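You operate a simulated robot arm through the tools that you are given. There is no shell and no other tool. Be economical: measure what you need, move in short steps, check, and stop when the job is done.

You are at the controls of a simulated two-armed robot. One attempt, no reset.

JOB
Take the orange spacer ring on the top of the long bench and put it away on the open shelf of the accessory cabinet. Put the green pad on the top of the black-topped cupboard away on the front of the grey bench. Put the black-capped marker on the pink-banded pouch. Put the folded cream wipe on top of the carton marked trays. Fetch the spacer with a pink grip and set it in the grey crate. Set the lens lever to 20x. Pull the cure box lid open. The order is free. The lens lever goes anticlockwise seen from above, to its stop.

The check looks at the end state, three seconds after you hand in, the way a careful person would. Anything else that was tipped, shoved, dropped, spilled or broken makes it a failure. Lids that push on must go on centred and level and be pressed home; caps that screw on are set level and turned clockwise until they are tight.

ROBOT AND FRAMES
Two 7-joint arms with two-finger parallel grippers on one trunk, on a base that drives. Base frame: it is fixed to the floor where the robot stands at the start and does not move with it; the origin is under the middle of the robot, x ahead of it, y to its left, z up. Readings come in m, rad, newtons and seconds.
The left shoulder is at the start at [0.05, 0.165, 1.18], the right one opposite. With the tool pointing down near the work surface each hand reaches from about 0.1 to 0.5 m from the robot's upright axis, wherever it stands, measured 20 degrees to its own side. Places, roughly: black-capped marker (12x2x2 cm) [-1.2, -3.6, 1]; carton marked trays [-1.25, -3.75, 0.5]; cure box lid [-1.1, 0.4, 1]; folded cream wipe (6x8x2 cm) [-1.2, -3.8, 1]; front of the grey bench (18x160 cm) [-0.76, 1.12, 0.86]; green pad (6x8x4 cm) [-1.2, -1, 0.9]; grey crate (25x17x10 cm) [-1.2, -1, 0.5]; lens lever [1.5, -2.1, 1.1]; open shelf of the accessory cabinet [5, -2.1, 0.4]; orange spacer ring (9x14x2 cm) [0.5, 0, 0.9]; pink-banded pouch [-1.25, -0.75, 1]; spacer with a pink grip (2x2x5 cm) [0.6, -4.9, 0.9]. Payload 3.91 kg a hand.
The TCP of each hand is the grasp point between the finger pads, 0.03 m short of the fingertips. In the tool frame z runs along the fingers and y along their closing line. The gripper opens to 0.11 m. The fingers are 0.02 m wide and 0.01 m thick; the gripper's body (0.048 by 0.112 m) begins 0.055 m behind the TCP.
Orientation is that of the tool frame in the base frame, as a unit quaternion [w, x, y, z]. With the fingers straight down and closing along the base's y, the tool's x points along the base's -x, its y along +y and its z along -z.

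CONTROLS
- The arms move only by the tool play_rows. It takes "left_steps", "right_steps" or both (then of equal length, played together; a hand with none holds still); each is a list of rows, each a list of 7 numbers: the shift along the base's x, y, z in m, then the turn, a rotation vector about the base's x, y, z in rad, then the opening in per cent of the stroke, from 0 (shut) to 100 (fully open). In form: [[tx, ty, tz, ax, ay, az, fingers], ...]. A call has 1 to 8 rows; each row shifts and turns the commanded pose from where the row before left it. Each row takes 0.2 s and may step no farther than 0.05 m and 0.15 rad from the row before; otherwise, or with a gripper value out of range, the whole call is refused. A pose out of reach is approached as far as the arm can. The call stops where the force on the tool passes 40 N (or 10 N more than at its start, if that is more) or the arm is blocked; 0.2 s more then pass. The fingers move at their own pace (about 0.045 m/s each) and stop on an object; they squeeze with about 31 N. The grip force told is the motor's: it shows also when the fingers shut on nothing. Time passes only in rows, and 0.2 s behind the last, so rows that do not move let the fingers close. The reply holds the time, the measured pose of the TCP, the force on the tool along the base axes, the opening and the grip force, in the units named above and with some noise, with the torque about the TCP (base axes, N m) and any sound that the robot's microphone picked up.
- Cameras (640 x 400 px; columns grow to the right, rows downward): "scene" is now at [0.1213, -0.0099, 1.3653]; the picture's right is [-0.11, -0.99, 0.00], its down [-0.44, 0.05, -0.90] and it looks along [0.89, -0.10, -0.44] (base axes); focal length 272 px, centre (320, 200). "left" rides on the left gripper at [0.072, -0.017, -0.103] in its tool frame; the picture's right is [0.23, 0.97, 0.00], its down [-0.76, 0.18, -0.62] and it looks along [-0.61, 0.14, 0.78] (tool axes); focal length 222 px, centre (320, 200). "right" rides on the right gripper at [0.072, 0.017, -0.103] in its tool frame; the picture's right is [-0.23, 0.97, 0.00], its down [-0.76, -0.18, -0.62] and it looks along [-0.61, -0.14, 0.78] (tool axes); focal length 222 px, centre (320, 200). There is no depth. A picture from a camera that has moved, and an enlarged one, comes with that camera's place and axes in the base frame and with its lens.
- get_image(camera): a new picture of that camera. The clock stands still meanwhile.
- raise_lower(by): slides the trunk up (or, below 0, down) by that many m; the arms and the scene camera ride with it, the base frame stays. It gives what a move gives, with no picture.
- drive_base(legs): drives the robot by 1 to 6 legs, each [ahead, left, turn to the left] in m, m and rad, along the robot's own axes; the way and the turn of a leg run together, so that a leg with both is an arc; at most 1.5 m and 3.142 rad a leg. The arms and the cameras ride along, it lands a little off, and it stops where it bumps. It gives what a move gives.
- turn_head(pan, tilt): turns the head with the scene camera to pan (to the left, within 1.396 rad either way) and tilt (down, from -0.506 to 1.204), counted from straight ahead of the robot. It gives what a move gives.
- zoom(camera, box): a new picture of the part [left, top, right, bottom] of that camera's present view, enlarged. The clock stands still meanwhile.
- close_job(): hands the job in; it is judged then, once.

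Work in short steps. Places have to be worked out from the pictures, the camera data and where the tool is seen: move nearer, look again, correct. Check each grasp and each placing, and mend what went wrong. You have 186 turns and 158 pictures in all, those below and enlarged ones among them. Open the grippers and draw the arms clear of the work before you hand the job in, unless the task says otherwise; then end with one line.

The tools are called after ">>>" by a JSON object that holds its "fn" and its "kwargs". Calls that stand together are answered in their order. play_rows: Moves the arms, as the interface text tells. Its arguments: {"type":"object","properties":{"left_steps":{"type":"array","items":{"type":"array","items":{"type":"number"}}},"right_steps":{"type":"array","items":{"type":"array","items":{"type":"number"}}}},"required":[]} The other tools are called the same way: raise_lower (by) slides the trunk up or down; drive_base (legs) drives the base; turn_head (pan, tilt) turns the head that bears the scene camera; get_image (camera) takes a picture; zoom (camera, box) takes an enlarged picture of a part of a camera's view; close_job () hands the job in.

At the start:

```text
time: 0.0
left_ee_pos: [0.4027, 0.1873, 1.214]
left_ee_rot: [0.0, -0.001, 1.0, 0.0]
left_force: [0.1, -0.7, 0.1]
left_torque: [0.0, 0.0, -0.01]
left_opening: 0.1102
left_grip_force: 0.1
right_ee_pos: [0.3194, -0.147, 1.1743]
right_ee_rot: [0.0, 0.0, 1.0, -0.001]
right_force: [-0.7, 1.1, -0.3]
right_torque: [0.01, 0.01, 0.01]
right_opening: 0.1101
right_grip_force: 0.1
trunk travel left (down, up): [-0.4, 0.103]
robot x, y, heading: [0.001, 0.0024, 0.0]
head pan, tilt: [-0.115, 0.456]
```

scene: 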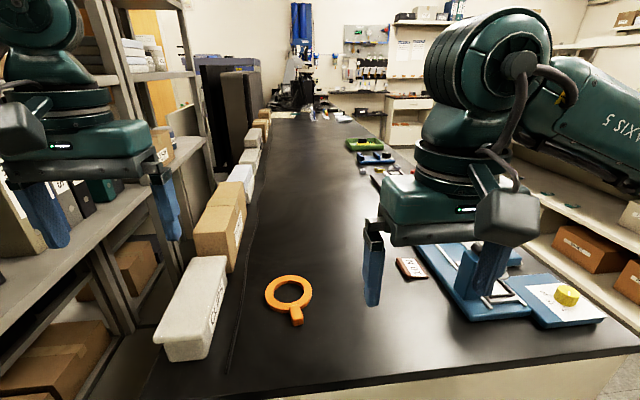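
right: 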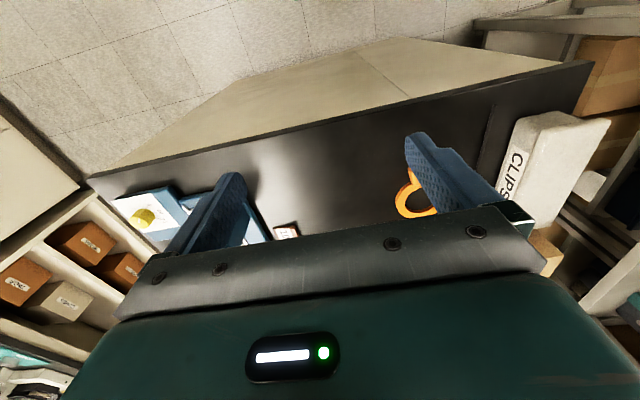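
left: 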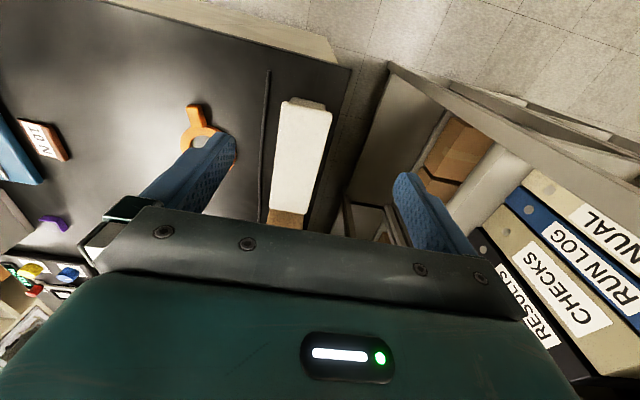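

The ring lies at about [0.61, 0.0, 0.88] and its handle points at me (end at about x 0.525). I bring the right hand above the handle.

>>> {"fn": "play_rows", "kwargs": {"right_steps": [[0.028, 0.018, -0.025, 0, 0, 0, 50], [0.028, 0.018, -0.025, 0, 0, 0, 50], [0.028, 0.018, -0.025, 0, 0, 0, 50], [0.028, 0.018, -0.025, 0, 0, 0, 50], [0.028, 0.018, -0.025, 0, 0, 0, 50], [0.028, 0.018, -0.025, 0, 0, 0, 50], [0.028, 0.018, -0.025, 0, 0, 0, 50], [0.028, 0.018, -0.025, 0, 0, 0, 50]]}}

>>> {"fn": "get_image", "kwargs": {"camera": "scene"}}

>>> {"fn": "get_image", "kwargs": {"camera": "right"}}

```text
time: 1.8
left_ee_pos: [0.4037, 0.1873, 1.2127]
left_ee_rot: [0.0, 0.0, 1.0, -0.001]
left_force: [0.2, 0.0, -0.4]
left_torque: [-0.04, 0.01, 0.01]
left_opening: 0.1101
left_grip_force: 0.0
right_ee_pos: [0.5471, -0.0025, 0.9744]
right_ee_rot: [0.0, 0.0, 1.0, 0.0]
right_force: [-0.3, -0.7, 0.8]
right_torque: [0.0, 0.0, 0.02]
right_opening: 0.0553
right_grip_force: 0.0
trunk travel left (down, up): [-0.4, 0.103]
robot x, y, heading: [-0.0004, 0.0024, 0.0]
head pan, tilt: [-0.115, 0.456]
```

```text
154 pictures are left
camera scene: at [0.1217, -0.0093, 1.3653], right [-0.11, -0.99, 0.0], down [-0.44, 0.05, -0.9], along [0.89, -0.1, -0.44], focal length 272 px, centre (320, 200)
```

scene: 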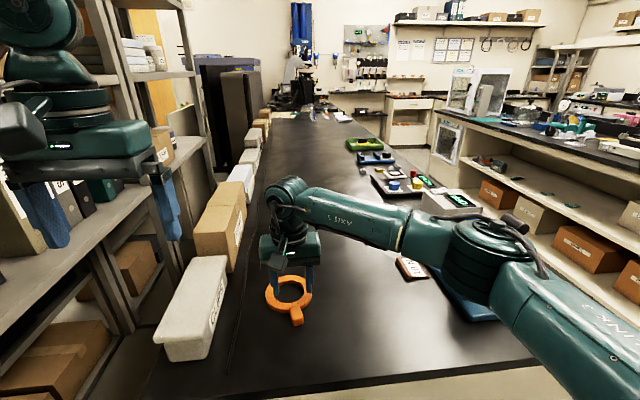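

```text
153 pictures are left
camera right: at [0.4747, 0.015, 1.0776], right [0.23, 0.97, 0.0], down [0.76, -0.18, 0.62], along [0.61, -0.14, -0.78], focal length 222 px, centre (320, 200)
```

right: 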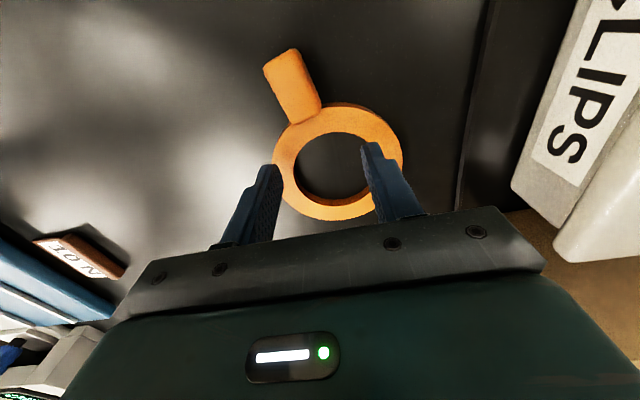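

The handle runs from about [0.49,-0.018] to [0.535,-0.009], turned about 0.27 rad. I turn the hand with it, move over it and go down to about z 0.91.

>>> {"fn": "play_rows", "kwargs": {"right_steps": [[-0.017, -0.005, 0, 0, 0, 0.135, 50], [-0.017, -0.005, 0, 0, 0, 0.135, 50], [0, 0, -0.03, 0, 0, 0, 50], [0, 0, -0.022, 0, 0, 0, 50], [0, 0, -0.01, 0, 0, 0, 50]]}}

>>> {"fn": "get_image", "kwargs": {"camera": "right"}}

```text
time: 2.7
left_ee_pos: [0.4025, 0.1872, 1.2131]
left_ee_rot: [0.0, 0.0, 1.0, 0.0]
left_force: [0.2, -0.4, 0.4]
left_torque: [0.01, 0.0, -0.05]
left_opening: 0.11
left_grip_force: 0.0
right_ee_pos: [0.5093, -0.0136, 0.9503]
right_ee_rot: [0.002, -0.135, 0.991, 0.001]
right_force: [-13.9, -4.1, 17.5]
right_torque: [-0.8, 0.65, -0.5]
right_opening: 0.0553
right_grip_force: 0.3
trunk travel left (down, up): [-0.4, 0.103]
robot x, y, heading: [-0.0014, -0.0018, 0.002]
head pan, tilt: [-0.115, 0.456]
stopped in row 4 (right hand): the force on the tool passed its limit (the readings are from after the stop); the commanded pose is now the measured one
```

```text
152 pictures are left
camera right: at [0.4352, -0.0156, 1.0535], right [-0.04, 1.0, 0.0], down [0.78, 0.03, 0.63], along [0.62, 0.03, -0.78], focal length 222 px, centre (320, 200)
```

right: 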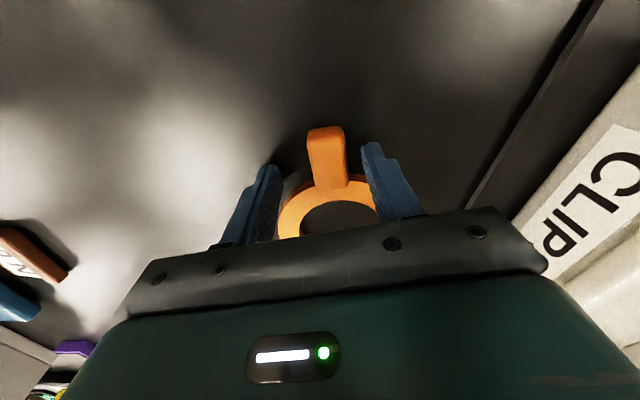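

The descent stopped at z 0.95 with a push from below or ahead. I look at what may be touching.

>>> {"fn": "turn_head", "kwargs": {"pan": -0.1, "tilt": 0.8}}

>>> {"fn": "get_image", "kwargs": {"camera": "scene"}}

>>> {"fn": "get_image", "kwargs": {"camera": "left"}}

```text
time: 3.5
left_ee_pos: [0.3998, 0.1869, 1.2145]
left_ee_rot: [0.001, 0.0, 1.0, 0.0]
left_force: [-0.2, -0.3, -0.4]
left_torque: [-0.01, 0.02, 0.03]
left_opening: 0.11
left_grip_force: 0.0
right_ee_pos: [0.5117, -0.0119, 0.9509]
right_ee_rot: [0.004, -0.136, 0.991, 0.002]
right_force: [-5.0, -1.3, 18.5]
right_torque: [-0.63, 0.18, -0.12]
right_opening: 0.055
right_grip_force: 0.2
trunk travel left (down, up): [-0.4, 0.103]
robot x, y, heading: [0.0029, 0.0008, -0.003]
head pan, tilt: [-0.099, 0.799]
```

```text
151 pictures are left
camera scene: at [0.1083, -0.0075, 1.3357], right [-0.1, -0.99, 0.0], down [-0.71, 0.07, -0.7], along [0.7, -0.07, -0.71], focal length 272 px, centre (320, 200)
```

scene: 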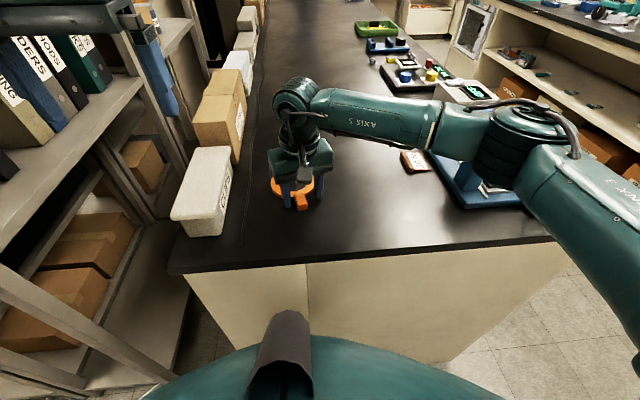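

```text
150 pictures are left
camera left: at [0.3275, 0.1709, 1.3175], right [-0.23, 0.97, 0.0], down [0.76, 0.18, 0.62], along [0.61, 0.14, -0.78], focal length 222 px, centre (320, 200)
```

left: 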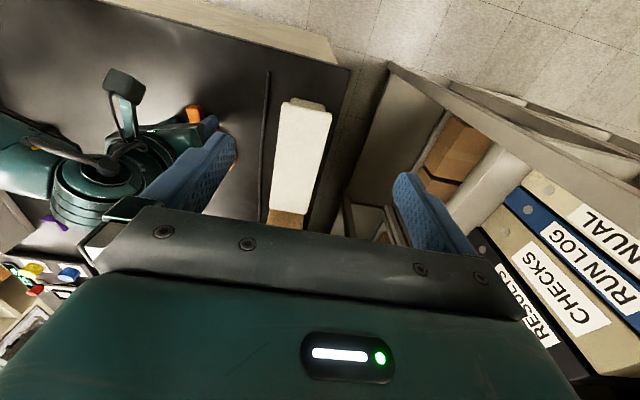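

The fingertips are simply on the bench top (about z 0.92), straddling the handle. I lift 4 mm and close.

>>> {"fn": "play_rows", "kwargs": {"right_steps": [[0, 0, 0.004, 0, 0, 0, 50], [0, 0, 0, 0, 0, 0, 0], [0, 0, 0, 0, 0, 0, 0], [0, 0, 0, 0, 0, 0, 0], [0, 0, 0, 0, 0, 0, 0], [0, 0, 0, 0, 0, 0, 0]]}}

>>> {"fn": "get_image", "kwargs": {"camera": "right"}}

```text
time: 4.9
left_ee_pos: [0.4049, 0.1866, 1.2138]
left_ee_rot: [-0.001, 0.0, 1.0, -0.001]
left_force: [-0.4, -0.4, 0.3]
left_torque: [0.02, 0.04, -0.02]
left_opening: 0.1098
left_grip_force: 0.1
right_ee_pos: [0.5099, -0.0136, 0.9521]
right_ee_rot: [0.003, -0.135, 0.991, 0.001]
right_force: [0.0, -0.1, 0.1]
right_torque: [-0.01, 0.04, -0.05]
right_opening: 0.0209
right_grip_force: 30.8
trunk travel left (down, up): [-0.4, 0.103]
robot x, y, heading: [-0.0013, 0.0026, -0.003]
head pan, tilt: [-0.099, 0.799]
```

```text
149 pictures are left
camera right: at [0.4364, -0.0157, 1.0556], right [-0.04, 1.0, 0.0], down [0.78, 0.03, 0.63], along [0.63, 0.03, -0.78], focal length 222 px, centre (320, 200)
```

right: 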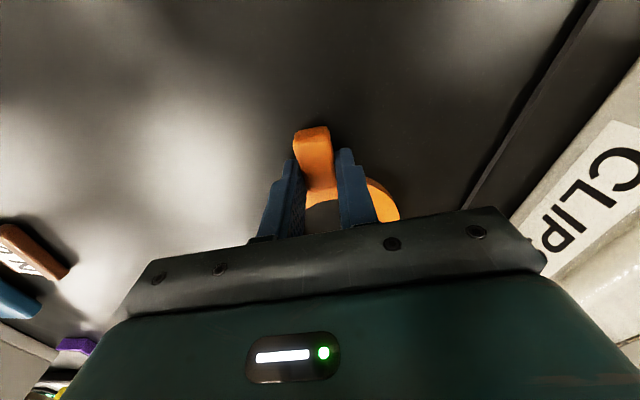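

The handle is gripped (2.1 cm). I lift it and draw it back, then look round the room.

>>> {"fn": "play_rows", "kwargs": {"right_steps": [[0, 0, 0.04, 0, 0, 0, 0], [0, 0, 0.045, 0, 0, 0, 0], [-0.02, -0.015, 0.04, 0, 0, 0, 0], [-0.035, -0.025, 0.02, 0, 0, 0, 0], [-0.035, -0.03, 0.01, 0, 0, 0, 0], [-0.035, -0.03, 0, 0, 0, 0, 0], [-0.035, -0.03, 0, 0, 0, 0, 0], [-0.035, -0.03, 0, 0, 0, 0, 0]]}}

>>> {"fn": "turn_head", "kwargs": {"pan": -0.7, "tilt": 0.3}}

>>> {"fn": "get_image", "kwargs": {"camera": "scene"}}

```text
time: 6.7
left_ee_pos: [0.4017, 0.1873, 1.214]
left_ee_rot: [-0.001, 0.001, 1.0, 0.0]
left_force: [0.4, -0.2, 0.1]
left_torque: [-0.01, 0.05, 0.02]
left_opening: 0.1097
left_grip_force: 0.0
right_ee_pos: [0.3136, -0.1742, 1.106]
right_ee_rot: [0.003, -0.135, 0.991, 0.002]
right_force: [0.3, -0.9, -0.8]
right_torque: [0.03, 0.02, 0.01]
right_opening: 0.0209
right_grip_force: 30.8
trunk travel left (down, up): [-0.4, 0.103]
robot x, y, heading: [0.0019, 0.0012, 0.001]
head pan, tilt: [-0.099, 0.799]
```

```text
time: 7.7
left_ee_pos: [0.4039, 0.1862, 1.2135]
left_ee_rot: [0.0, 0.001, 1.0, -0.001]
left_force: [-0.1, 0.2, 0.7]
left_torque: [0.0, -0.01, 0.0]
left_opening: 0.1101
left_grip_force: 0.0
right_ee_pos: [0.316, -0.1716, 1.1065]
right_ee_rot: [0.003, -0.136, 0.991, 0.001]
right_force: [0.0, 0.1, -0.3]
right_torque: [0.0, 0.01, 0.0]
right_opening: 0.021
right_grip_force: 30.5
trunk travel left (down, up): [-0.4, 0.103]
robot x, y, heading: [0.0008, 0.0027, 0.002]
head pan, tilt: [-0.7, 0.3]
```

```text
148 pictures are left
camera scene: at [0.1017, -0.0596, 1.3796], right [-0.64, -0.77, 0.0], down [-0.23, 0.19, -0.96], along [0.73, -0.61, -0.3], focal length 272 px, centre (320, 200)
```

scene: 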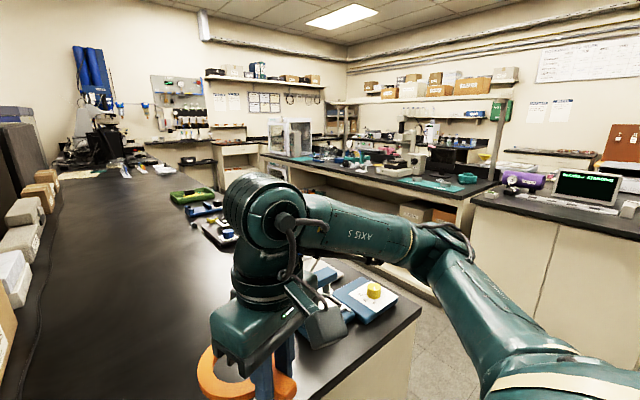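

The aisle between the long bench (edge y≈-0.63) and the island (edge y≈-1.6) seems about 1 m wide. I check the floor to my right before strafing.

>>> {"fn": "turn_head", "kwargs": {"pan": -1.39, "tilt": 0.5}}

>>> {"fn": "get_image", "kwargs": {"camera": "scene"}}

```text
time: 8.8
left_ee_pos: [0.4033, 0.1876, 1.2119]
left_ee_rot: [-0.001, 0.0, 1.0, 0.0]
left_force: [-0.9, -0.4, 0.3]
left_torque: [-0.02, 0.0, 0.04]
left_opening: 0.1096
left_grip_force: 0.0
right_ee_pos: [0.3153, -0.1729, 1.1054]
right_ee_rot: [0.003, -0.136, 0.991, 0.002]
right_force: [-1.1, 0.7, -1.0]
right_torque: [-0.01, 0.03, -0.01]
right_opening: 0.021
right_grip_force: 31.1
trunk travel left (down, up): [-0.4, 0.103]
robot x, y, heading: [-0.0017, -0.0005, 0.002]
head pan, tilt: [-1.389, 0.499]
```

```text
147 pictures are left
camera scene: at [0.0466, -0.089, 1.3613], right [-0.98, -0.18, 0.0], down [-0.09, 0.47, -0.88], along [0.16, -0.86, -0.48], focal length 272 px, centre (320, 200)
```

scene: 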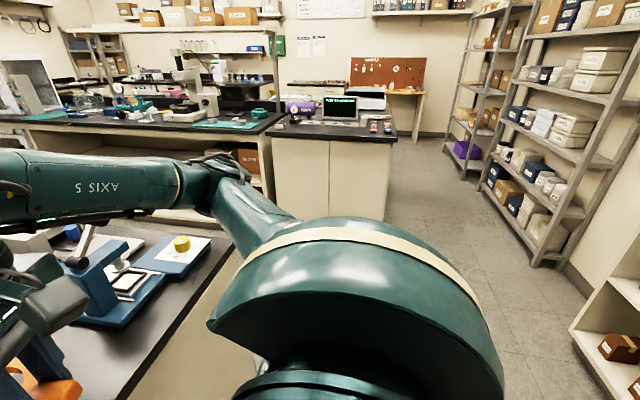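

Floor is clear. I strafe to the aisle middle and drive along it.

>>> {"fn": "drive_base", "kwargs": {"legs": [[0, -1.12, 0], [1.4, 0, 0], [1.3, 0, 0]]}}

>>> {"fn": "turn_head", "kwargs": {"pan": -0.35, "tilt": 0.4}}

>>> {"fn": "get_image", "kwargs": {"camera": "scene"}}

```text
time: 27.0
left_ee_pos: [3.0585, -0.8901, 1.2126]
left_ee_rot: [-0.001, -0.011, 1.0, 0.001]
left_force: [-0.6, 0.6, -0.1]
left_torque: [-0.02, 0.0, -0.02]
left_opening: 0.1101
left_grip_force: 0.1
right_ee_pos: [2.9776, -1.2514, 1.1053]
right_ee_rot: [0.002, -0.146, 0.989, 0.002]
right_force: [-0.2, -0.1, -0.2]
right_torque: [0.01, 0.01, -0.03]
right_opening: 0.0211
right_grip_force: 31.0
trunk travel left (down, up): [-0.4, 0.103]
robot x, y, heading: [2.6597, -1.0865, 0.019]
head pan, tilt: [-1.389, 0.499]
```

```text
time: 28.3
left_ee_pos: [3.0586, -0.8914, 1.2143]
left_ee_rot: [-0.001, -0.01, 1.0, -0.001]
left_force: [0.2, -0.1, 0.4]
left_torque: [0.02, -0.01, -0.02]
left_opening: 0.11
left_grip_force: 0.0
right_ee_pos: [2.9772, -1.2514, 1.1065]
right_ee_rot: [0.003, -0.146, 0.989, 0.002]
right_force: [-0.3, -0.4, -0.7]
right_torque: [-0.03, 0.01, 0.01]
right_opening: 0.0208
right_grip_force: 30.9
trunk travel left (down, up): [-0.4, 0.103]
robot x, y, heading: [2.6622, -1.088, 0.019]
head pan, tilt: [-0.351, 0.4]
```

```text
146 pictures are left
camera scene: at [2.7771, -1.1148, 1.3704], right [-0.32, -0.95, 0.0], down [-0.37, 0.13, -0.92], along [0.87, -0.3, -0.39], focal length 272 px, centre (320, 200)
```

scene: 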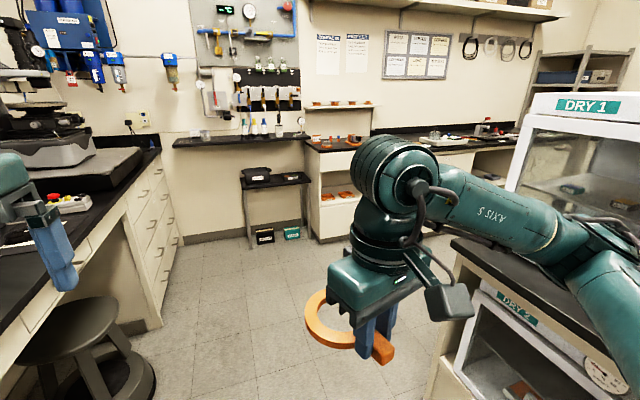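

The cabinet is ahead at x≈4.86 with orange parts on it. I enlarge that view.

>>> {"fn": "zoom", "kwargs": {"camera": "scene", "box": [220, 80, 420, 260]}}

```text
2.22 times, centred on (320, 170) of scene
camera zoom: at [2.7771, -1.1148, 1.3704], right [-0.32, -0.95, 0.0], down [-0.37, 0.13, -0.92], along [0.87, -0.3, -0.39], focal length 605 px, centre (320, 267)
```

zoom: 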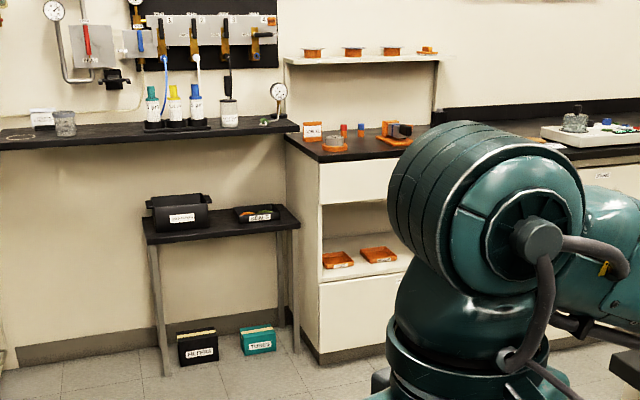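

The cabinet has an open shelf between two drawers, with two trays on it. I drive on and strafe to stand before it, then look closer.

>>> {"fn": "drive_base", "kwargs": {"legs": [[1.35, 0, -0.019], [0, -0.8, 0]]}}

>>> {"fn": "turn_head", "kwargs": {"pan": 0.0, "tilt": 0.75}}

>>> {"fn": "get_image", "kwargs": {"camera": "scene"}}

```text
time: 39.0
left_ee_pos: [4.4233, -1.6888, 1.2127]
left_ee_rot: [-0.001, -0.001, 1.0, 0.0]
left_force: [-0.6, 0.6, -0.2]
left_torque: [0.02, 0.01, 0.01]
left_opening: 0.11
left_grip_force: 0.1
right_ee_pos: [4.3373, -2.0492, 1.1064]
right_ee_rot: [0.002, -0.137, 0.991, 0.001]
right_force: [0.1, -0.5, -0.8]
right_torque: [-0.01, -0.01, -0.03]
right_opening: 0.0209
right_grip_force: 31.5
trunk travel left (down, up): [-0.4, 0.103]
robot x, y, heading: [4.0197, -1.8766, 0.004]
head pan, tilt: [-0.351, 0.4]
```

```text
time: 39.8
left_ee_pos: [4.4242, -1.6875, 1.2135]
left_ee_rot: [-0.001, 0.0, 1.0, 0.0]
left_force: [0.1, 0.1, 0.8]
left_torque: [0.01, 0.04, -0.02]
left_opening: 0.1101
left_grip_force: 0.1
right_ee_pos: [4.3363, -2.0486, 1.1065]
right_ee_rot: [0.002, -0.136, 0.991, 0.001]
right_force: [-0.2, -0.2, -0.7]
right_torque: [0.01, 0.04, -0.01]
right_opening: 0.0209
right_grip_force: 31.0
trunk travel left (down, up): [-0.4, 0.103]
robot x, y, heading: [4.0217, -1.8762, 0.006]
head pan, tilt: [0.0, 0.75]
```

```text
144 pictures are left
camera scene: at [4.1345, -1.8759, 1.3394], right [0.0, -1.0, 0.0], down [-0.68, 0.0, -0.73], along [0.73, 0.0, -0.68], focal length 272 px, centre (320, 200)
```

scene: 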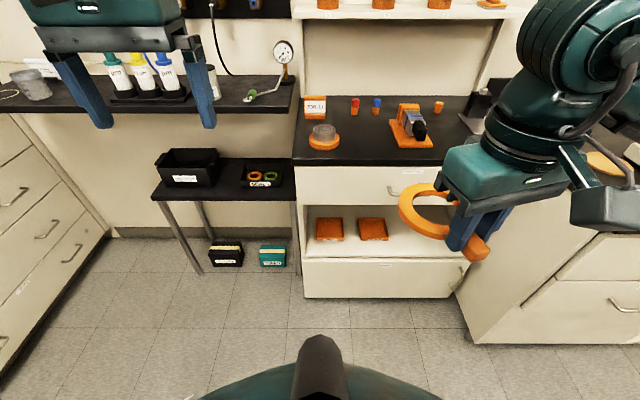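

The shelf is at about z 0.40, front x≈4.78; free space lies right of the second tray (y -2.2 to -2.5). I square the ring, pull the left hand back, move closer and lower the trunk.

>>> {"fn": "play_rows", "kwargs": {"right_steps": [[0, 0, 0, 0, 0, -0.135, 0], [0, 0, 0, 0, 0, -0.135, 0], [0, -0.03, 0, 0, 0, 0, 0], [0, -0.03, 0, 0, 0, 0, 0]], "left_steps": [[-0.03, 0, 0.0, 0, 0, 0, 100], [-0.03, 0, 0.0, 0, 0, 0, 100], [-0.03, 0, 0, 0, 0, 0, 100], [-0.03, 0, 0, 0, 0, 0, 100]]}}

>>> {"fn": "drive_base", "kwargs": {"legs": [[0.28, -0.12, -0.004]]}}

>>> {"fn": "raise_lower", "kwargs": {"by": -0.38}}

>>> {"fn": "get_image", "kwargs": {"camera": "scene"}}

>>> {"fn": "get_image", "kwargs": {"camera": "right"}}

```text
time: 40.8
left_ee_pos: [4.3031, -1.6869, 1.215]
left_ee_rot: [0.0, -0.001, 1.0, 0.0]
left_force: [-0.5, 0.0, 0.4]
left_torque: [0.02, -0.03, -0.02]
left_opening: 0.11
left_grip_force: 0.0
right_ee_pos: [4.3354, -2.1088, 1.1083]
right_ee_rot: [0.003, -0.003, 1.0, 0.001]
right_force: [-0.8, 0.2, -0.6]
right_torque: [0.0, -0.04, 0.03]
right_opening: 0.021
right_grip_force: 31.5
trunk travel left (down, up): [-0.4, 0.103]
robot x, y, heading: [4.0244, -1.8793, 0.003]
head pan, tilt: [0.0, 0.75]
```

```text
time: 42.9
left_ee_pos: [4.5825, -1.8071, 1.2136]
left_ee_rot: [-0.001, -0.001, 1.0, 0.001]
left_force: [-0.1, 0.2, 0.1]
left_torque: [0.03, 0.01, -0.04]
left_opening: 0.1101
left_grip_force: 0.1
right_ee_pos: [4.613, -2.229, 1.1058]
right_ee_rot: [0.002, -0.002, 1.0, 0.001]
right_force: [0.4, -0.4, -0.6]
right_torque: [0.03, 0.03, -0.04]
right_opening: 0.0209
right_grip_force: 31.0
trunk travel left (down, up): [-0.4, 0.103]
robot x, y, heading: [4.3015, -2.0019, 0.001]
head pan, tilt: [0.0, 0.75]
```

```text
time: 46.6
left_ee_pos: [4.5797, -1.8075, 0.8333]
left_ee_rot: [0.0, -0.001, 1.0, 0.0]
left_force: [0.7, 0.2, 0.1]
left_torque: [0.01, 0.0, 0.0]
left_opening: 0.1103
left_grip_force: 0.1
right_ee_pos: [4.6121, -2.2284, 0.7254]
right_ee_rot: [0.002, -0.002, 1.0, 0.001]
right_force: [-0.3, -0.1, -1.6]
right_torque: [-0.01, 0.03, 0.05]
right_opening: 0.021
right_grip_force: 31.0
trunk travel left (down, up): [-0.02, 0.483]
robot x, y, heading: [4.297, -1.9995, 0.002]
head pan, tilt: [0.0, 0.75]
```

```text
143 pictures are left
camera scene: at [4.4113, -1.9964, 0.9593], right [0.0, -1.0, 0.0], down [-0.68, 0.0, -0.73], along [0.73, 0.0, -0.68], focal length 272 px, centre (320, 200)
```

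scene: 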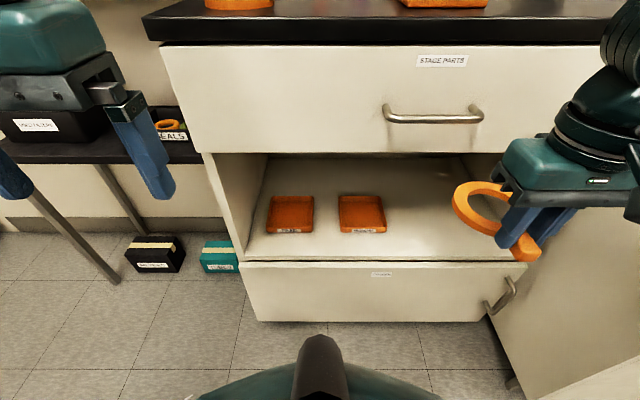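

```text
142 pictures are left
camera right: at [4.54, -2.2117, 0.83], right [0.22, 0.97, 0.0], down [0.76, -0.18, 0.63], along [0.61, -0.14, -0.78], focal length 222 px, centre (320, 200)
```

right: 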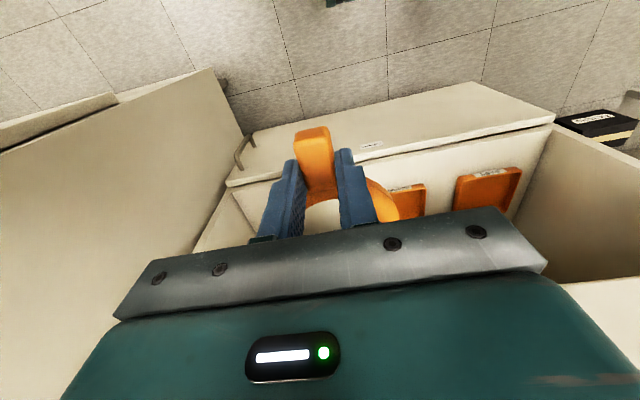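

The drawer handle above is at y -2.08…-2.2, so y -2.32 is clear. I move right and down in front of the shelf.

>>> {"fn": "play_rows", "kwargs": {"right_steps": [[0, -0.016, -0.042, 0, 0, 0, 0], [0, -0.016, -0.042, 0, 0, 0, 0], [0, -0.016, -0.042, 0, 0, 0, 0], [0, -0.016, -0.042, 0, 0, 0, 0], [0, -0.016, -0.042, 0, 0, 0, 0], [0, -0.016, -0.042, 0, 0, 0, 0]]}}

>>> {"fn": "get_image", "kwargs": {"camera": "scene"}}

>>> {"fn": "get_image", "kwargs": {"camera": "right"}}

```text
time: 48.0
left_ee_pos: [4.58, -1.8065, 0.833]
left_ee_rot: [0.0, -0.001, 1.0, 0.0]
left_force: [-0.5, -0.1, -0.2]
left_torque: [0.01, 0.0, -0.01]
left_opening: 0.11
left_grip_force: 0.1
right_ee_pos: [4.6136, -2.3261, 0.4727]
right_ee_rot: [0.003, -0.003, 1.0, 0.0]
right_force: [0.4, -0.2, 0.6]
right_torque: [0.01, 0.02, 0.01]
right_opening: 0.0209
right_grip_force: 31.1
trunk travel left (down, up): [-0.02, 0.483]
robot x, y, heading: [4.2992, -1.998, 0.002]
head pan, tilt: [0.0, 0.75]
```

```text
141 pictures are left
camera scene: at [4.4113, -1.9964, 0.9593], right [0.0, -1.0, 0.0], down [-0.68, 0.0, -0.73], along [0.73, 0.0, -0.68], focal length 272 px, centre (320, 200)
```

scene: 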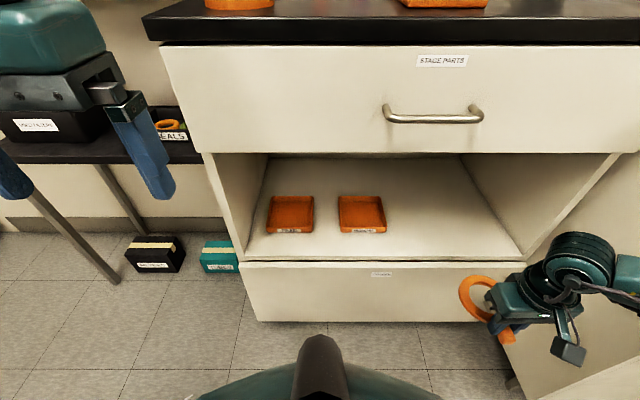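

```text
140 pictures are left
camera right: at [4.5402, -2.3091, 0.576], right [0.22, 0.97, 0.0], down [0.76, -0.17, 0.63], along [0.61, -0.14, -0.78], focal length 222 px, centre (320, 200)
```

right: 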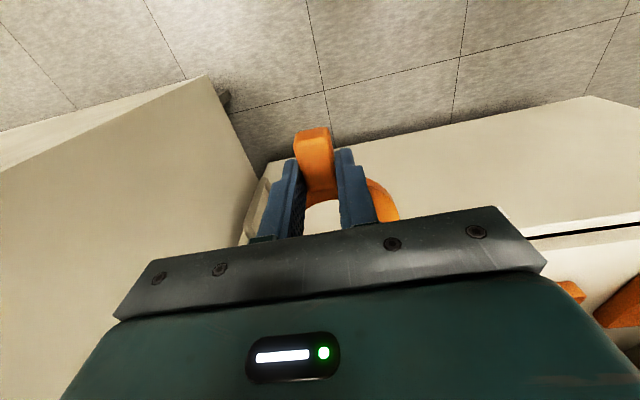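

The wrist is compact (about 0.21 m above the TCP), so it fits in the 0.31 m opening. I shift left a little and go in at z≈0.455.

>>> {"fn": "play_rows", "kwargs": {"right_steps": [[0.02, 0.02, -0.008, 0, 0, 0, 0], [0.04, 0.02, -0.007, 0, 0, 0, 0], [0.04, 0, 0, 0, 0, 0, 0], [0.04, 0, 0, 0, 0, 0, 0]]}}

>>> {"fn": "get_image", "kwargs": {"camera": "scene"}}

>>> {"fn": "get_image", "kwargs": {"camera": "right"}}

```text
time: 49.0
left_ee_pos: [4.5806, -1.8067, 0.8344]
left_ee_rot: [-0.001, -0.001, 1.0, 0.001]
left_force: [0.5, 0.1, -0.1]
left_torque: [0.0, 0.0, 0.02]
left_opening: 0.1102
left_grip_force: 0.2
right_ee_pos: [4.7542, -2.2838, 0.4597]
right_ee_rot: [0.003, -0.001, 1.0, 0.001]
right_force: [-0.5, 0.4, -0.5]
right_torque: [-0.03, 0.01, 0.0]
right_opening: 0.0207
right_grip_force: 30.4
trunk travel left (down, up): [-0.02, 0.483]
robot x, y, heading: [4.297, -1.9959, -0.001]
head pan, tilt: [0.0, 0.75]
```

```text
139 pictures are left
camera scene: at [4.4113, -1.9964, 0.9593], right [0.0, -1.0, 0.0], down [-0.68, 0.0, -0.73], along [0.73, 0.0, -0.68], focal length 272 px, centre (320, 200)
```

scene: 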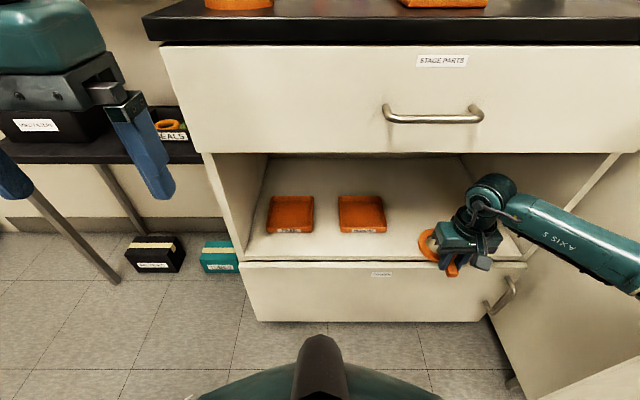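

```text
138 pictures are left
camera right: at [4.681, -2.2665, 0.5632], right [0.22, 0.97, 0.0], down [0.76, -0.18, 0.63], along [0.61, -0.14, -0.78], focal length 222 px, centre (320, 200)
```

right: 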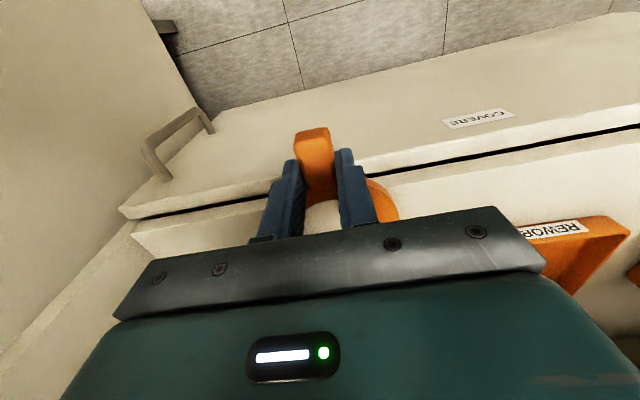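

The forearm passes near the neighbouring bench's corner, so I go on in small steps.

>>> {"fn": "play_rows", "kwargs": {"right_steps": [[0.02, 0, 0, 0, 0, 0, 0], [0.02, 0, 0, 0, 0, 0, 0]]}}

>>> {"fn": "get_image", "kwargs": {"camera": "scene"}}

```text
time: 49.6
left_ee_pos: [4.5796, -1.8073, 0.8343]
left_ee_rot: [-0.001, -0.001, 1.0, -0.001]
left_force: [-0.1, 0.1, 0.9]
left_torque: [0.03, 0.02, 0.02]
left_opening: 0.1101
left_grip_force: 0.0
right_ee_pos: [4.7929, -2.2842, 0.4616]
right_ee_rot: [0.002, -0.002, 1.0, 0.001]
right_force: [0.4, -0.4, -0.3]
right_torque: [0.01, -0.02, 0.01]
right_opening: 0.0211
right_grip_force: 30.8
trunk travel left (down, up): [-0.02, 0.483]
robot x, y, heading: [4.3016, -1.9991, -0.001]
head pan, tilt: [0.0, 0.75]
```

```text
137 pictures are left
camera scene: at [4.4113, -1.9964, 0.9593], right [0.0, -1.0, 0.0], down [-0.68, 0.0, -0.73], along [0.73, 0.0, -0.68], focal length 272 px, centre (320, 200)
```

scene: 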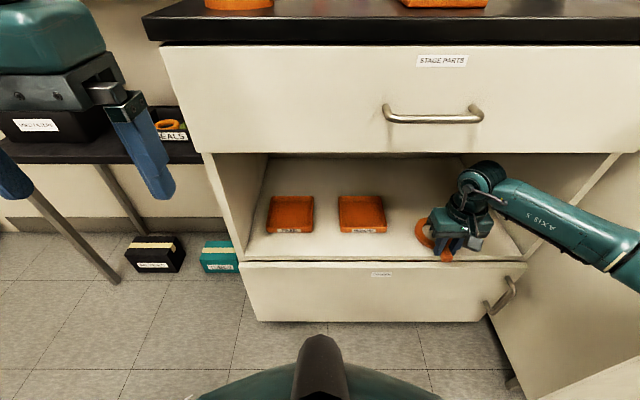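

No contact. Another 3.5 cm in, then down until the ring rests.

>>> {"fn": "play_rows", "kwargs": {"right_steps": [[0.02, 0, 0, 0, 0, 0, 0], [0.018, 0, 0, 0, 0, 0, 0], [0, 0, -0.015, 0, 0, 0, 0], [0, 0, -0.006, 0, 0, 0, 0]]}}

>>> {"fn": "get_image", "kwargs": {"camera": "scene"}}

>>> {"fn": "get_image", "kwargs": {"camera": "right"}}

```text
time: 50.6
left_ee_pos: [4.58, -1.806, 0.8349]
left_ee_rot: [0.0, 0.001, 1.0, 0.0]
left_force: [0.3, 0.3, -0.2]
left_torque: [0.02, -0.04, -0.01]
left_opening: 0.11
left_grip_force: 0.0
right_ee_pos: [4.8314, -2.286, 0.448]
right_ee_rot: [0.007, 0.001, 1.0, 0.001]
right_force: [-9.5, 0.3, 18.9]
right_torque: [-0.23, 0.5, -0.21]
right_opening: 0.021
right_grip_force: 30.9
trunk travel left (down, up): [-0.02, 0.483]
robot x, y, heading: [4.2959, -1.9959, 0.004]
head pan, tilt: [0.0, 0.75]
stopped in row 4 (right hand): the force on the tool passed its limit (the readings are from after the stop); the commanded pose is now the measured one
```

```text
136 pictures are left
camera scene: at [4.4097, -1.9959, 0.9596], right [0.0, -1.0, 0.0], down [-0.68, 0.0, -0.73], along [0.73, 0.0, -0.68], focal length 272 px, centre (320, 200)
```

scene: 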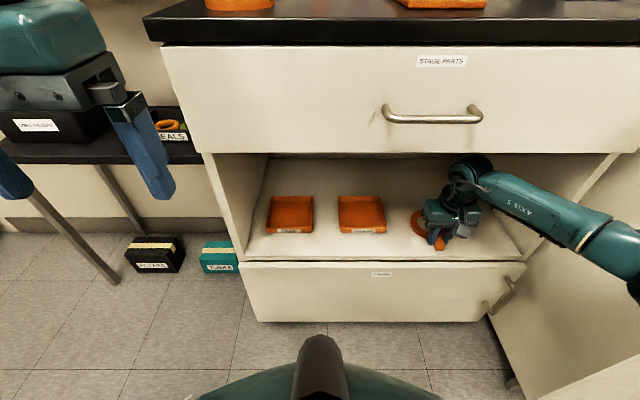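

```text
135 pictures are left
camera right: at [4.7589, -2.269, 0.5509], right [0.23, 0.97, 0.01], down [0.75, -0.18, 0.63], along [0.62, -0.14, -0.77], focal length 222 px, centre (320, 200)
```

right: 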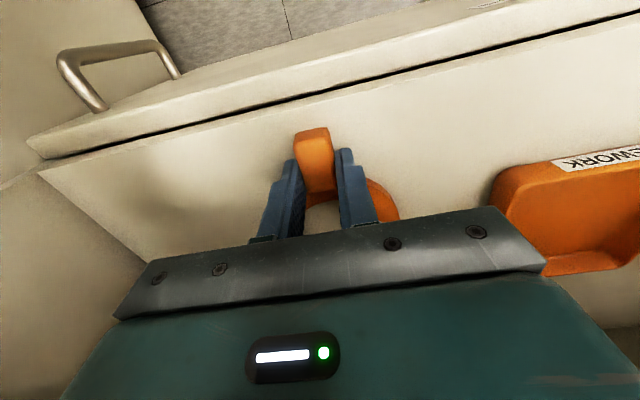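

The ring rests inside the shelf. I ease the pressure and open.

>>> {"fn": "play_rows", "kwargs": {"right_steps": [[0, 0, 0.002, 0, 0, 0, 0], [0, 0, 0, 0, 0, 0, 40], [0, 0, 0, 0, 0, 0, 45], [0, 0, 0, 0, 0, 0, 45], [0, 0, 0, 0, 0, 0, 45]]}}

>>> {"fn": "get_image", "kwargs": {"camera": "right"}}

```text
time: 51.8
left_ee_pos: [4.5814, -1.8091, 0.8345]
left_ee_rot: [0.001, 0.0, 1.0, 0.0]
left_force: [-0.2, 0.3, 0.3]
left_torque: [-0.04, -0.03, -0.01]
left_opening: 0.11
left_grip_force: 0.1
right_ee_pos: [4.8336, -2.2866, 0.4492]
right_ee_rot: [0.009, -0.001, 1.0, 0.001]
right_force: [8.0, 1.8, 8.9]
right_torque: [-0.22, -0.15, 0.21]
right_opening: 0.0486
right_grip_force: 0.1
trunk travel left (down, up): [-0.02, 0.483]
robot x, y, heading: [4.2979, -1.9966, -0.0]
head pan, tilt: [0.0, 0.75]
```

```text
134 pictures are left
camera right: at [4.7603, -2.2695, 0.5508], right [0.23, 0.97, 0.01], down [0.75, -0.18, 0.63], along [0.62, -0.14, -0.77], focal length 222 px, centre (320, 200)
```

right: 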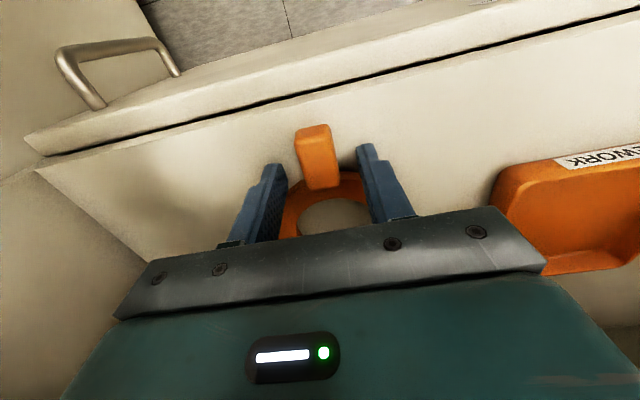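

Released. I lift 1 cm and draw straight back along the handle.

>>> {"fn": "play_rows", "kwargs": {"right_steps": [[0, 0, 0.01, 0, 0, 0, 45], [-0.03, 0, 0.005, 0, 0, 0, 45], [-0.04, 0, 0, 0, 0, 0, 45], [-0.04, 0, 0, 0, 0, 0, 45], [-0.04, -0.02, 0, 0, 0, 0, 45], [-0.04, 0, 0, 0, 0, 0, 45], [-0.04, 0, 0.03, 0, 0, 0, 45], [-0.02, 0.02, 0.04, 0, 0, 0, 45]]}}

>>> {"fn": "get_image", "kwargs": {"camera": "scene"}}

```text
time: 53.6
left_ee_pos: [4.5806, -1.8073, 0.8342]
left_ee_rot: [0.0, 0.001, 1.0, 0.0]
left_force: [-0.4, 0.0, -0.5]
left_torque: [0.0, -0.01, 0.01]
left_opening: 0.11
left_grip_force: 0.0
right_ee_pos: [4.5832, -2.2852, 0.5302]
right_ee_rot: [0.004, 0.0, 1.0, 0.001]
right_force: [0.7, 0.6, 1.0]
right_torque: [0.03, -0.01, -0.01]
right_opening: 0.0495
right_grip_force: 0.0
trunk travel left (down, up): [-0.02, 0.483]
robot x, y, heading: [4.2963, -1.9974, -0.007]
head pan, tilt: [0.0, 0.75]
```

```text
133 pictures are left
camera scene: at [4.4111, -1.9965, 0.9593], right [0.0, -1.0, 0.0], down [-0.68, 0.0, -0.73], along [0.73, 0.0, -0.68], focal length 272 px, centre (320, 200)
```

scene: 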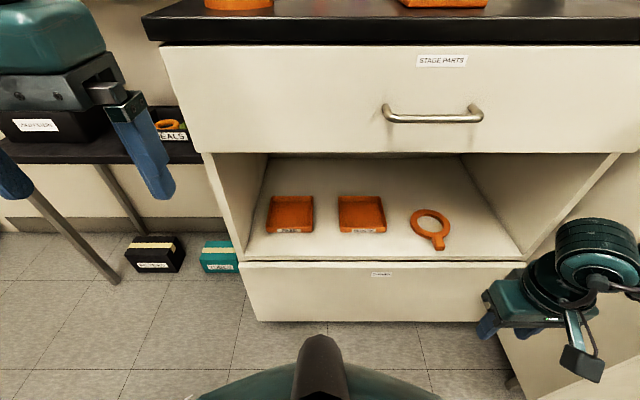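

Ring stowed. I back off, raise the trunk, and drive back down the aisle to face the microscope.

>>> {"fn": "drive_base", "kwargs": {"legs": [[-0.28, 0, 0.007]]}}

>>> {"fn": "raise_lower", "kwargs": {"by": 0.38}}

>>> {"fn": "drive_base", "kwargs": {"legs": [[0, 0.9, 0], [-1.3, 0, 0], [-1.22, 0, 0], [0, 0, -1.5708]]}}

>>> {"fn": "turn_head", "kwargs": {"pan": 0.0, "tilt": 0.45}}

>>> {"fn": "get_image", "kwargs": {"camera": "scene"}}

```text
time: 55.5
left_ee_pos: [4.3039, -1.8065, 0.8341]
left_ee_rot: [0.0, -0.002, 1.0, 0.0]
left_force: [-0.4, 0.3, -0.4]
left_torque: [-0.01, -0.01, 0.02]
left_opening: 0.1102
left_grip_force: 0.0
right_ee_pos: [4.3077, -2.284, 0.5295]
right_ee_rot: [0.005, -0.003, 1.0, 0.002]
right_force: [0.2, 0.3, -1.3]
right_torque: [-0.02, -0.02, -0.03]
right_opening: 0.0495
right_grip_force: 0.1
trunk travel left (down, up): [-0.02, 0.483]
robot x, y, heading: [4.0189, -1.9982, 0.005]
head pan, tilt: [0.0, 0.75]
```

```text
time: 59.2
left_ee_pos: [4.3023, -1.8076, 1.2139]
left_ee_rot: [-0.001, -0.002, 1.0, 0.0]
left_force: [0.7, 0.4, 0.2]
left_torque: [0.01, -0.01, 0.01]
left_opening: 0.11
left_grip_force: 0.1
right_ee_pos: [4.3069, -2.2833, 0.9106]
right_ee_rot: [0.005, -0.002, 1.0, 0.001]
right_force: [-0.5, 0.0, 0.3]
right_torque: [0.01, 0.02, 0.01]
right_opening: 0.0496
right_grip_force: 0.0
trunk travel left (down, up): [-0.4, 0.103]
robot x, y, heading: [4.0219, -1.9968, 0.002]
head pan, tilt: [0.0, 0.75]
```

```text
time: 79.6
left_ee_pos: [1.6885, -1.3817, 1.2137]
left_ee_rot: [-0.001, 0.701, 0.713, 0.001]
left_force: [0.1, -0.3, -1.1]
left_torque: [-0.01, 0.01, -0.03]
left_opening: 0.1099
left_grip_force: 0.1
right_ee_pos: [1.2122, -1.3913, 0.9104]
right_ee_rot: [0.005, 0.701, 0.713, -0.002]
right_force: [-0.8, 0.3, -0.3]
right_torque: [0.02, -0.01, 0.0]
right_opening: 0.0495
right_grip_force: 0.1
trunk travel left (down, up): [-0.4, 0.103]
robot x, y, heading: [1.4931, -1.0986, -1.554]
head pan, tilt: [0.0, 0.75]
```

```text
time: 80.4
left_ee_pos: [1.6894, -1.382, 1.2133]
left_ee_rot: [-0.001, 0.702, 0.713, 0.001]
left_force: [0.6, -0.1, 0.2]
left_torque: [0.01, -0.01, 0.03]
left_opening: 0.1099
left_grip_force: 0.1
right_ee_pos: [1.2111, -1.3913, 0.9106]
right_ee_rot: [0.005, 0.701, 0.713, -0.002]
right_force: [-0.8, 0.3, 0.8]
right_torque: [0.03, 0.03, -0.02]
right_opening: 0.0493
right_grip_force: 0.0
trunk travel left (down, up): [-0.4, 0.103]
robot x, y, heading: [1.5, -1.1003, -1.555]
head pan, tilt: [0.0, 0.45]
```

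```text
132 pictures are left
camera scene: at [1.4977, -1.2222, 1.3657], right [-1.0, -0.02, 0.0], down [-0.01, 0.44, -0.9], along [0.01, -0.9, -0.44], focal length 272 px, centre (320, 200)
```

scene: 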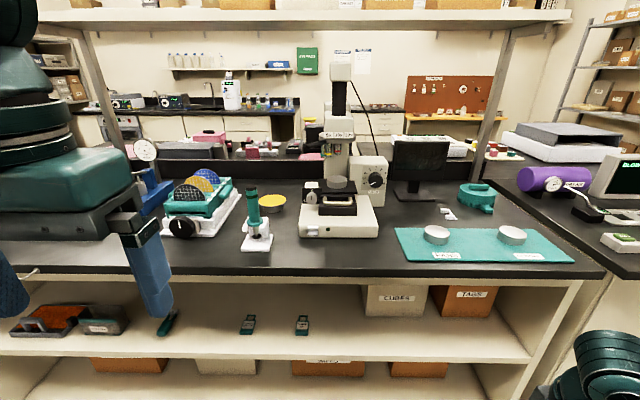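

The microscope stands right ahead. I enlarge it to find the lever.

>>> {"fn": "zoom", "kwargs": {"camera": "scene", "box": [270, 50, 410, 250]}}

```text
2.00 times, centred on (340, 150) of scene
camera zoom: at [1.4977, -1.2222, 1.3657], right [-1.0, -0.02, 0.0], down [-0.01, 0.44, -0.9], along [0.01, -0.9, -0.44], focal length 545 px, centre (280, 300)
```

zoom: 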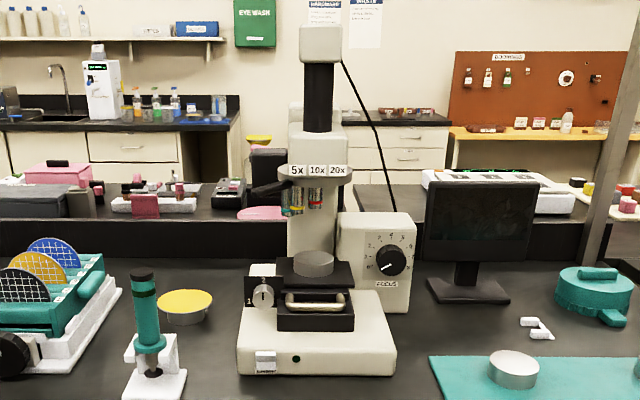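

The lever is the black arm at about [1.54, -2.07, 1.14], now pointing left at 5x; it must swing through the front to the right. I raise the right hand and drive closer.

>>> {"fn": "play_rows", "kwargs": {"right_steps": [[0, 0.02, 0.045, 0, 0, 0, 45], [0, 0.02, 0.045, 0, 0, 0, 45], [0, 0.02, 0.045, 0, 0, 0, 45], [0, 0.02, 0.045, 0, 0, 0, 45], [0, 0.0, 0.045, 0, 0, 0, 45], [0.0, 0, 0.045, 0, 0, 0, 45]]}}

>>> {"fn": "drive_base", "kwargs": {"legs": [[0.27, 0.03, -0.016]]}}

>>> {"fn": "turn_head", "kwargs": {"pan": 0.0, "tilt": 0.35}}

>>> {"fn": "zoom", "kwargs": {"camera": "scene", "box": [220, 80, 420, 280]}}

```text
time: 82.0
left_ee_pos: [1.6895, -1.3808, 1.2139]
left_ee_rot: [0.0, 0.701, 0.713, 0.001]
left_force: [-0.1, 0.4, -0.1]
left_torque: [-0.01, 0.0, 0.03]
left_opening: 0.1101
left_grip_force: 0.1
right_ee_pos: [1.2006, -1.3408, 1.1275]
right_ee_rot: [-0.104, 0.691, 0.707, 0.11]
right_force: [0.8, -0.3, -0.2]
right_torque: [0.05, 0.03, 0.02]
right_opening: 0.0492
right_grip_force: 0.1
right hand out of reach, approached as far as the arm can: row 2, 3
trunk travel left (down, up): [-0.4, 0.103]
robot x, y, heading: [1.4975, -1.1007, -1.554]
head pan, tilt: [0.0, 0.45]
stopped in row 6 (right hand): the arm was blocked; the commanded pose is now the measured one
```

```text
time: 83.9
left_ee_pos: [1.7166, -1.6577, 1.2131]
left_ee_rot: [-0.001, 0.706, 0.708, 0.0]
left_force: [0.4, -0.6, 0.7]
left_torque: [0.02, 0.0, 0.0]
left_opening: 0.1098
left_grip_force: 0.0
right_ee_pos: [1.2295, -1.6101, 1.1259]
right_ee_rot: [-0.103, 0.697, 0.701, 0.111]
right_force: [0.8, 0.1, 0.3]
right_torque: [-0.02, 0.02, -0.03]
right_opening: 0.0497
right_grip_force: 0.1
trunk travel left (down, up): [-0.4, 0.103]
robot x, y, heading: [1.5277, -1.3765, -1.57]
head pan, tilt: [0.0, 0.45]
```

```text
time: 84.6
left_ee_pos: [1.7169, -1.6578, 1.2122]
left_ee_rot: [0.0, 0.707, 0.708, 0.001]
left_force: [-0.4, 0.1, 0.3]
left_torque: [-0.01, -0.02, 0.0]
left_opening: 0.1101
left_grip_force: 0.1
right_ee_pos: [1.2284, -1.6107, 1.1261]
right_ee_rot: [-0.103, 0.696, 0.702, 0.111]
right_force: [0.5, -0.4, 0.4]
right_torque: [0.01, -0.04, 0.0]
right_opening: 0.0494
right_grip_force: 0.0
trunk travel left (down, up): [-0.4, 0.103]
robot x, y, heading: [1.5245, -1.377, -1.57]
head pan, tilt: [0.0, 0.351]
```

```text
2.00 times, centred on (320, 180) of scene
camera zoom: at [1.5279, -1.497, 1.3749], right [-1.0, 0.0, 0.0], down [0.0, 0.34, -0.94], along [0.0, -0.94, -0.34], focal length 545 px, centre (320, 240)
```

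zoom: 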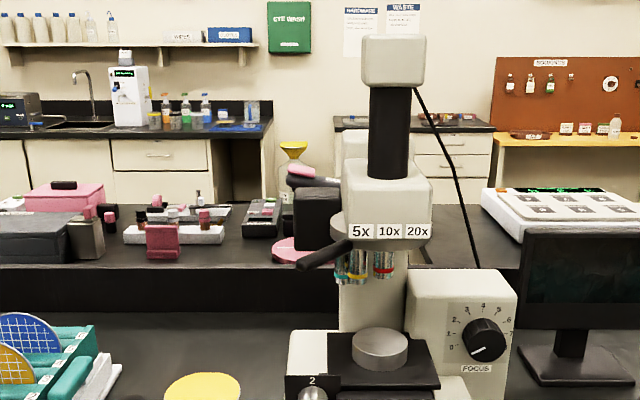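

Triangulated lever tip ≈ [1.543, -2.047, 1.145], turret centre ≈ [1.455, -2.12]. I pitch the left hand forward with shut fingers and bring it to the left front of the lever.

>>> {"fn": "play_rows", "kwargs": {"left_steps": [[-0.015, -0.025, -0.005, -0.15, 0, 0, 0], [-0.015, -0.025, -0.005, -0.15, 0, 0, 0], [-0.015, -0.025, -0.005, -0.15, 0, 0, 0], [-0.015, -0.03, -0.008, -0.15, 0, 0, 0], [-0.015, -0.035, -0.008, -0.15, 0, 0, 0], [-0.015, -0.035, -0.008, -0.15, 0, 0, 0], [-0.015, -0.035, -0.008, -0.15, 0, 0, 0], [-0.015, -0.035, -0.008, 0, 0, 0, 0]]}}

>>> {"fn": "get_image", "kwargs": {"camera": "scene"}}

>>> {"fn": "get_image", "kwargs": {"camera": "left"}}

```text
time: 86.4
left_ee_pos: [1.5972, -1.9032, 1.1587]
left_ee_rot: [0.354, 0.612, 0.612, -0.354]
left_force: [0.4, -0.2, 0.3]
left_torque: [-0.02, -0.02, 0.01]
left_opening: 0.0
left_grip_force: 30.8
right_ee_pos: [1.2288, -1.6103, 1.1267]
right_ee_rot: [-0.104, 0.696, 0.702, 0.111]
right_force: [-0.1, -0.1, -0.5]
right_torque: [0.02, -0.03, 0.0]
right_opening: 0.0499
right_grip_force: 0.1
trunk travel left (down, up): [-0.4, 0.103]
robot x, y, heading: [1.5288, -1.375, -1.568]
head pan, tilt: [0.0, 0.351]
```

```text
129 pictures are left
camera scene: at [1.5275, -1.4976, 1.3749], right [-1.0, 0.0, 0.0], down [0.0, 0.34, -0.94], along [0.0, -0.94, -0.34], focal length 272 px, centre (320, 200)
```

scene: 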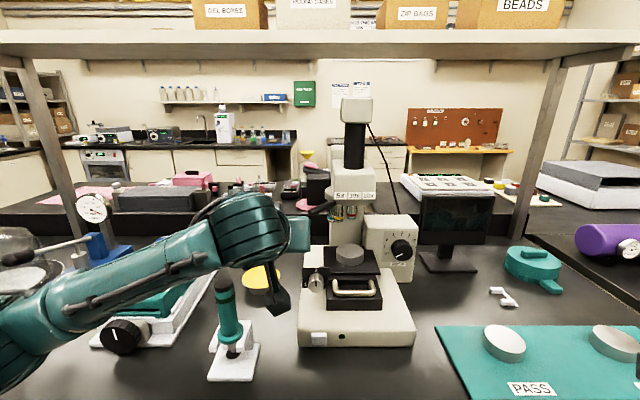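

```text
128 pictures are left
camera left: at [1.5784, -1.7768, 1.1479], right [0.97, 0.11, -0.2], down [0.18, 0.16, 0.97], along [0.14, -0.98, 0.14], focal length 222 px, centre (320, 200)
```

left: 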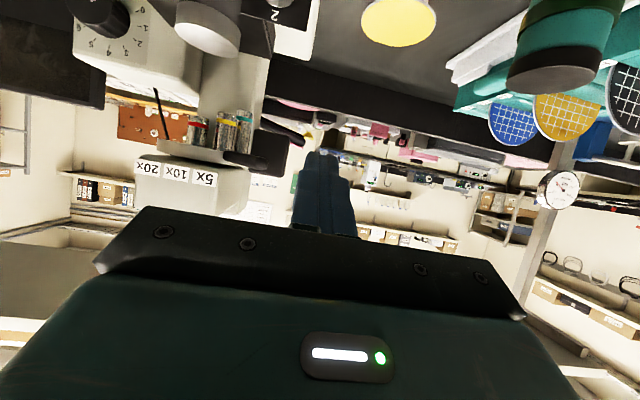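

I enlarge the wrist view to see the lever.

>>> {"fn": "zoom", "kwargs": {"camera": "left", "box": [180, 80, 340, 220]}}

>>> {"fn": "zoom", "kwargs": {"camera": "scene", "box": [260, 160, 400, 260]}}

```text
2.86 times, centred on (260, 150) of left
camera zoom: at [1.5784, -1.7768, 1.1479], right [0.97, 0.11, -0.2], down [0.18, 0.16, 0.97], along [0.14, -0.98, 0.14], focal length 635 px, centre (491, 343)
```

zoom: 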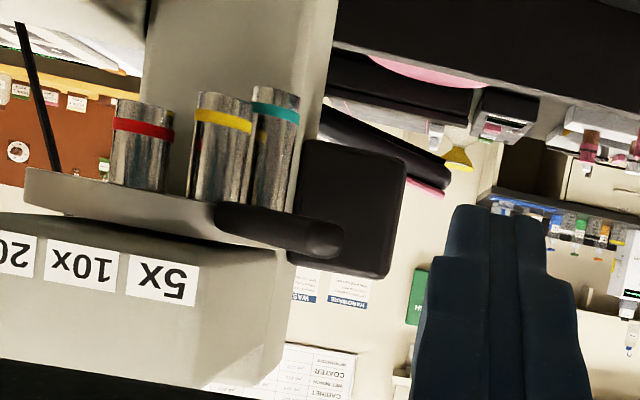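

```text
4.00 times, centred on (330, 210) of scene
camera zoom: at [1.5275, -1.4976, 1.3749], right [-1.0, 0.0, 0.0], down [0.0, 0.34, -0.94], along [0.0, -0.94, -0.34], focal length 1090 px, centre (280, 160)
```

zoom: 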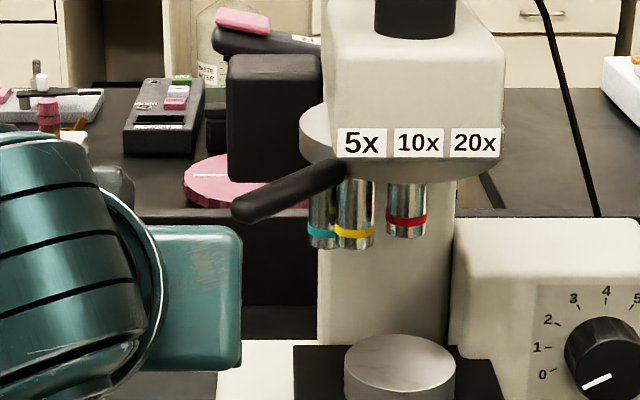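

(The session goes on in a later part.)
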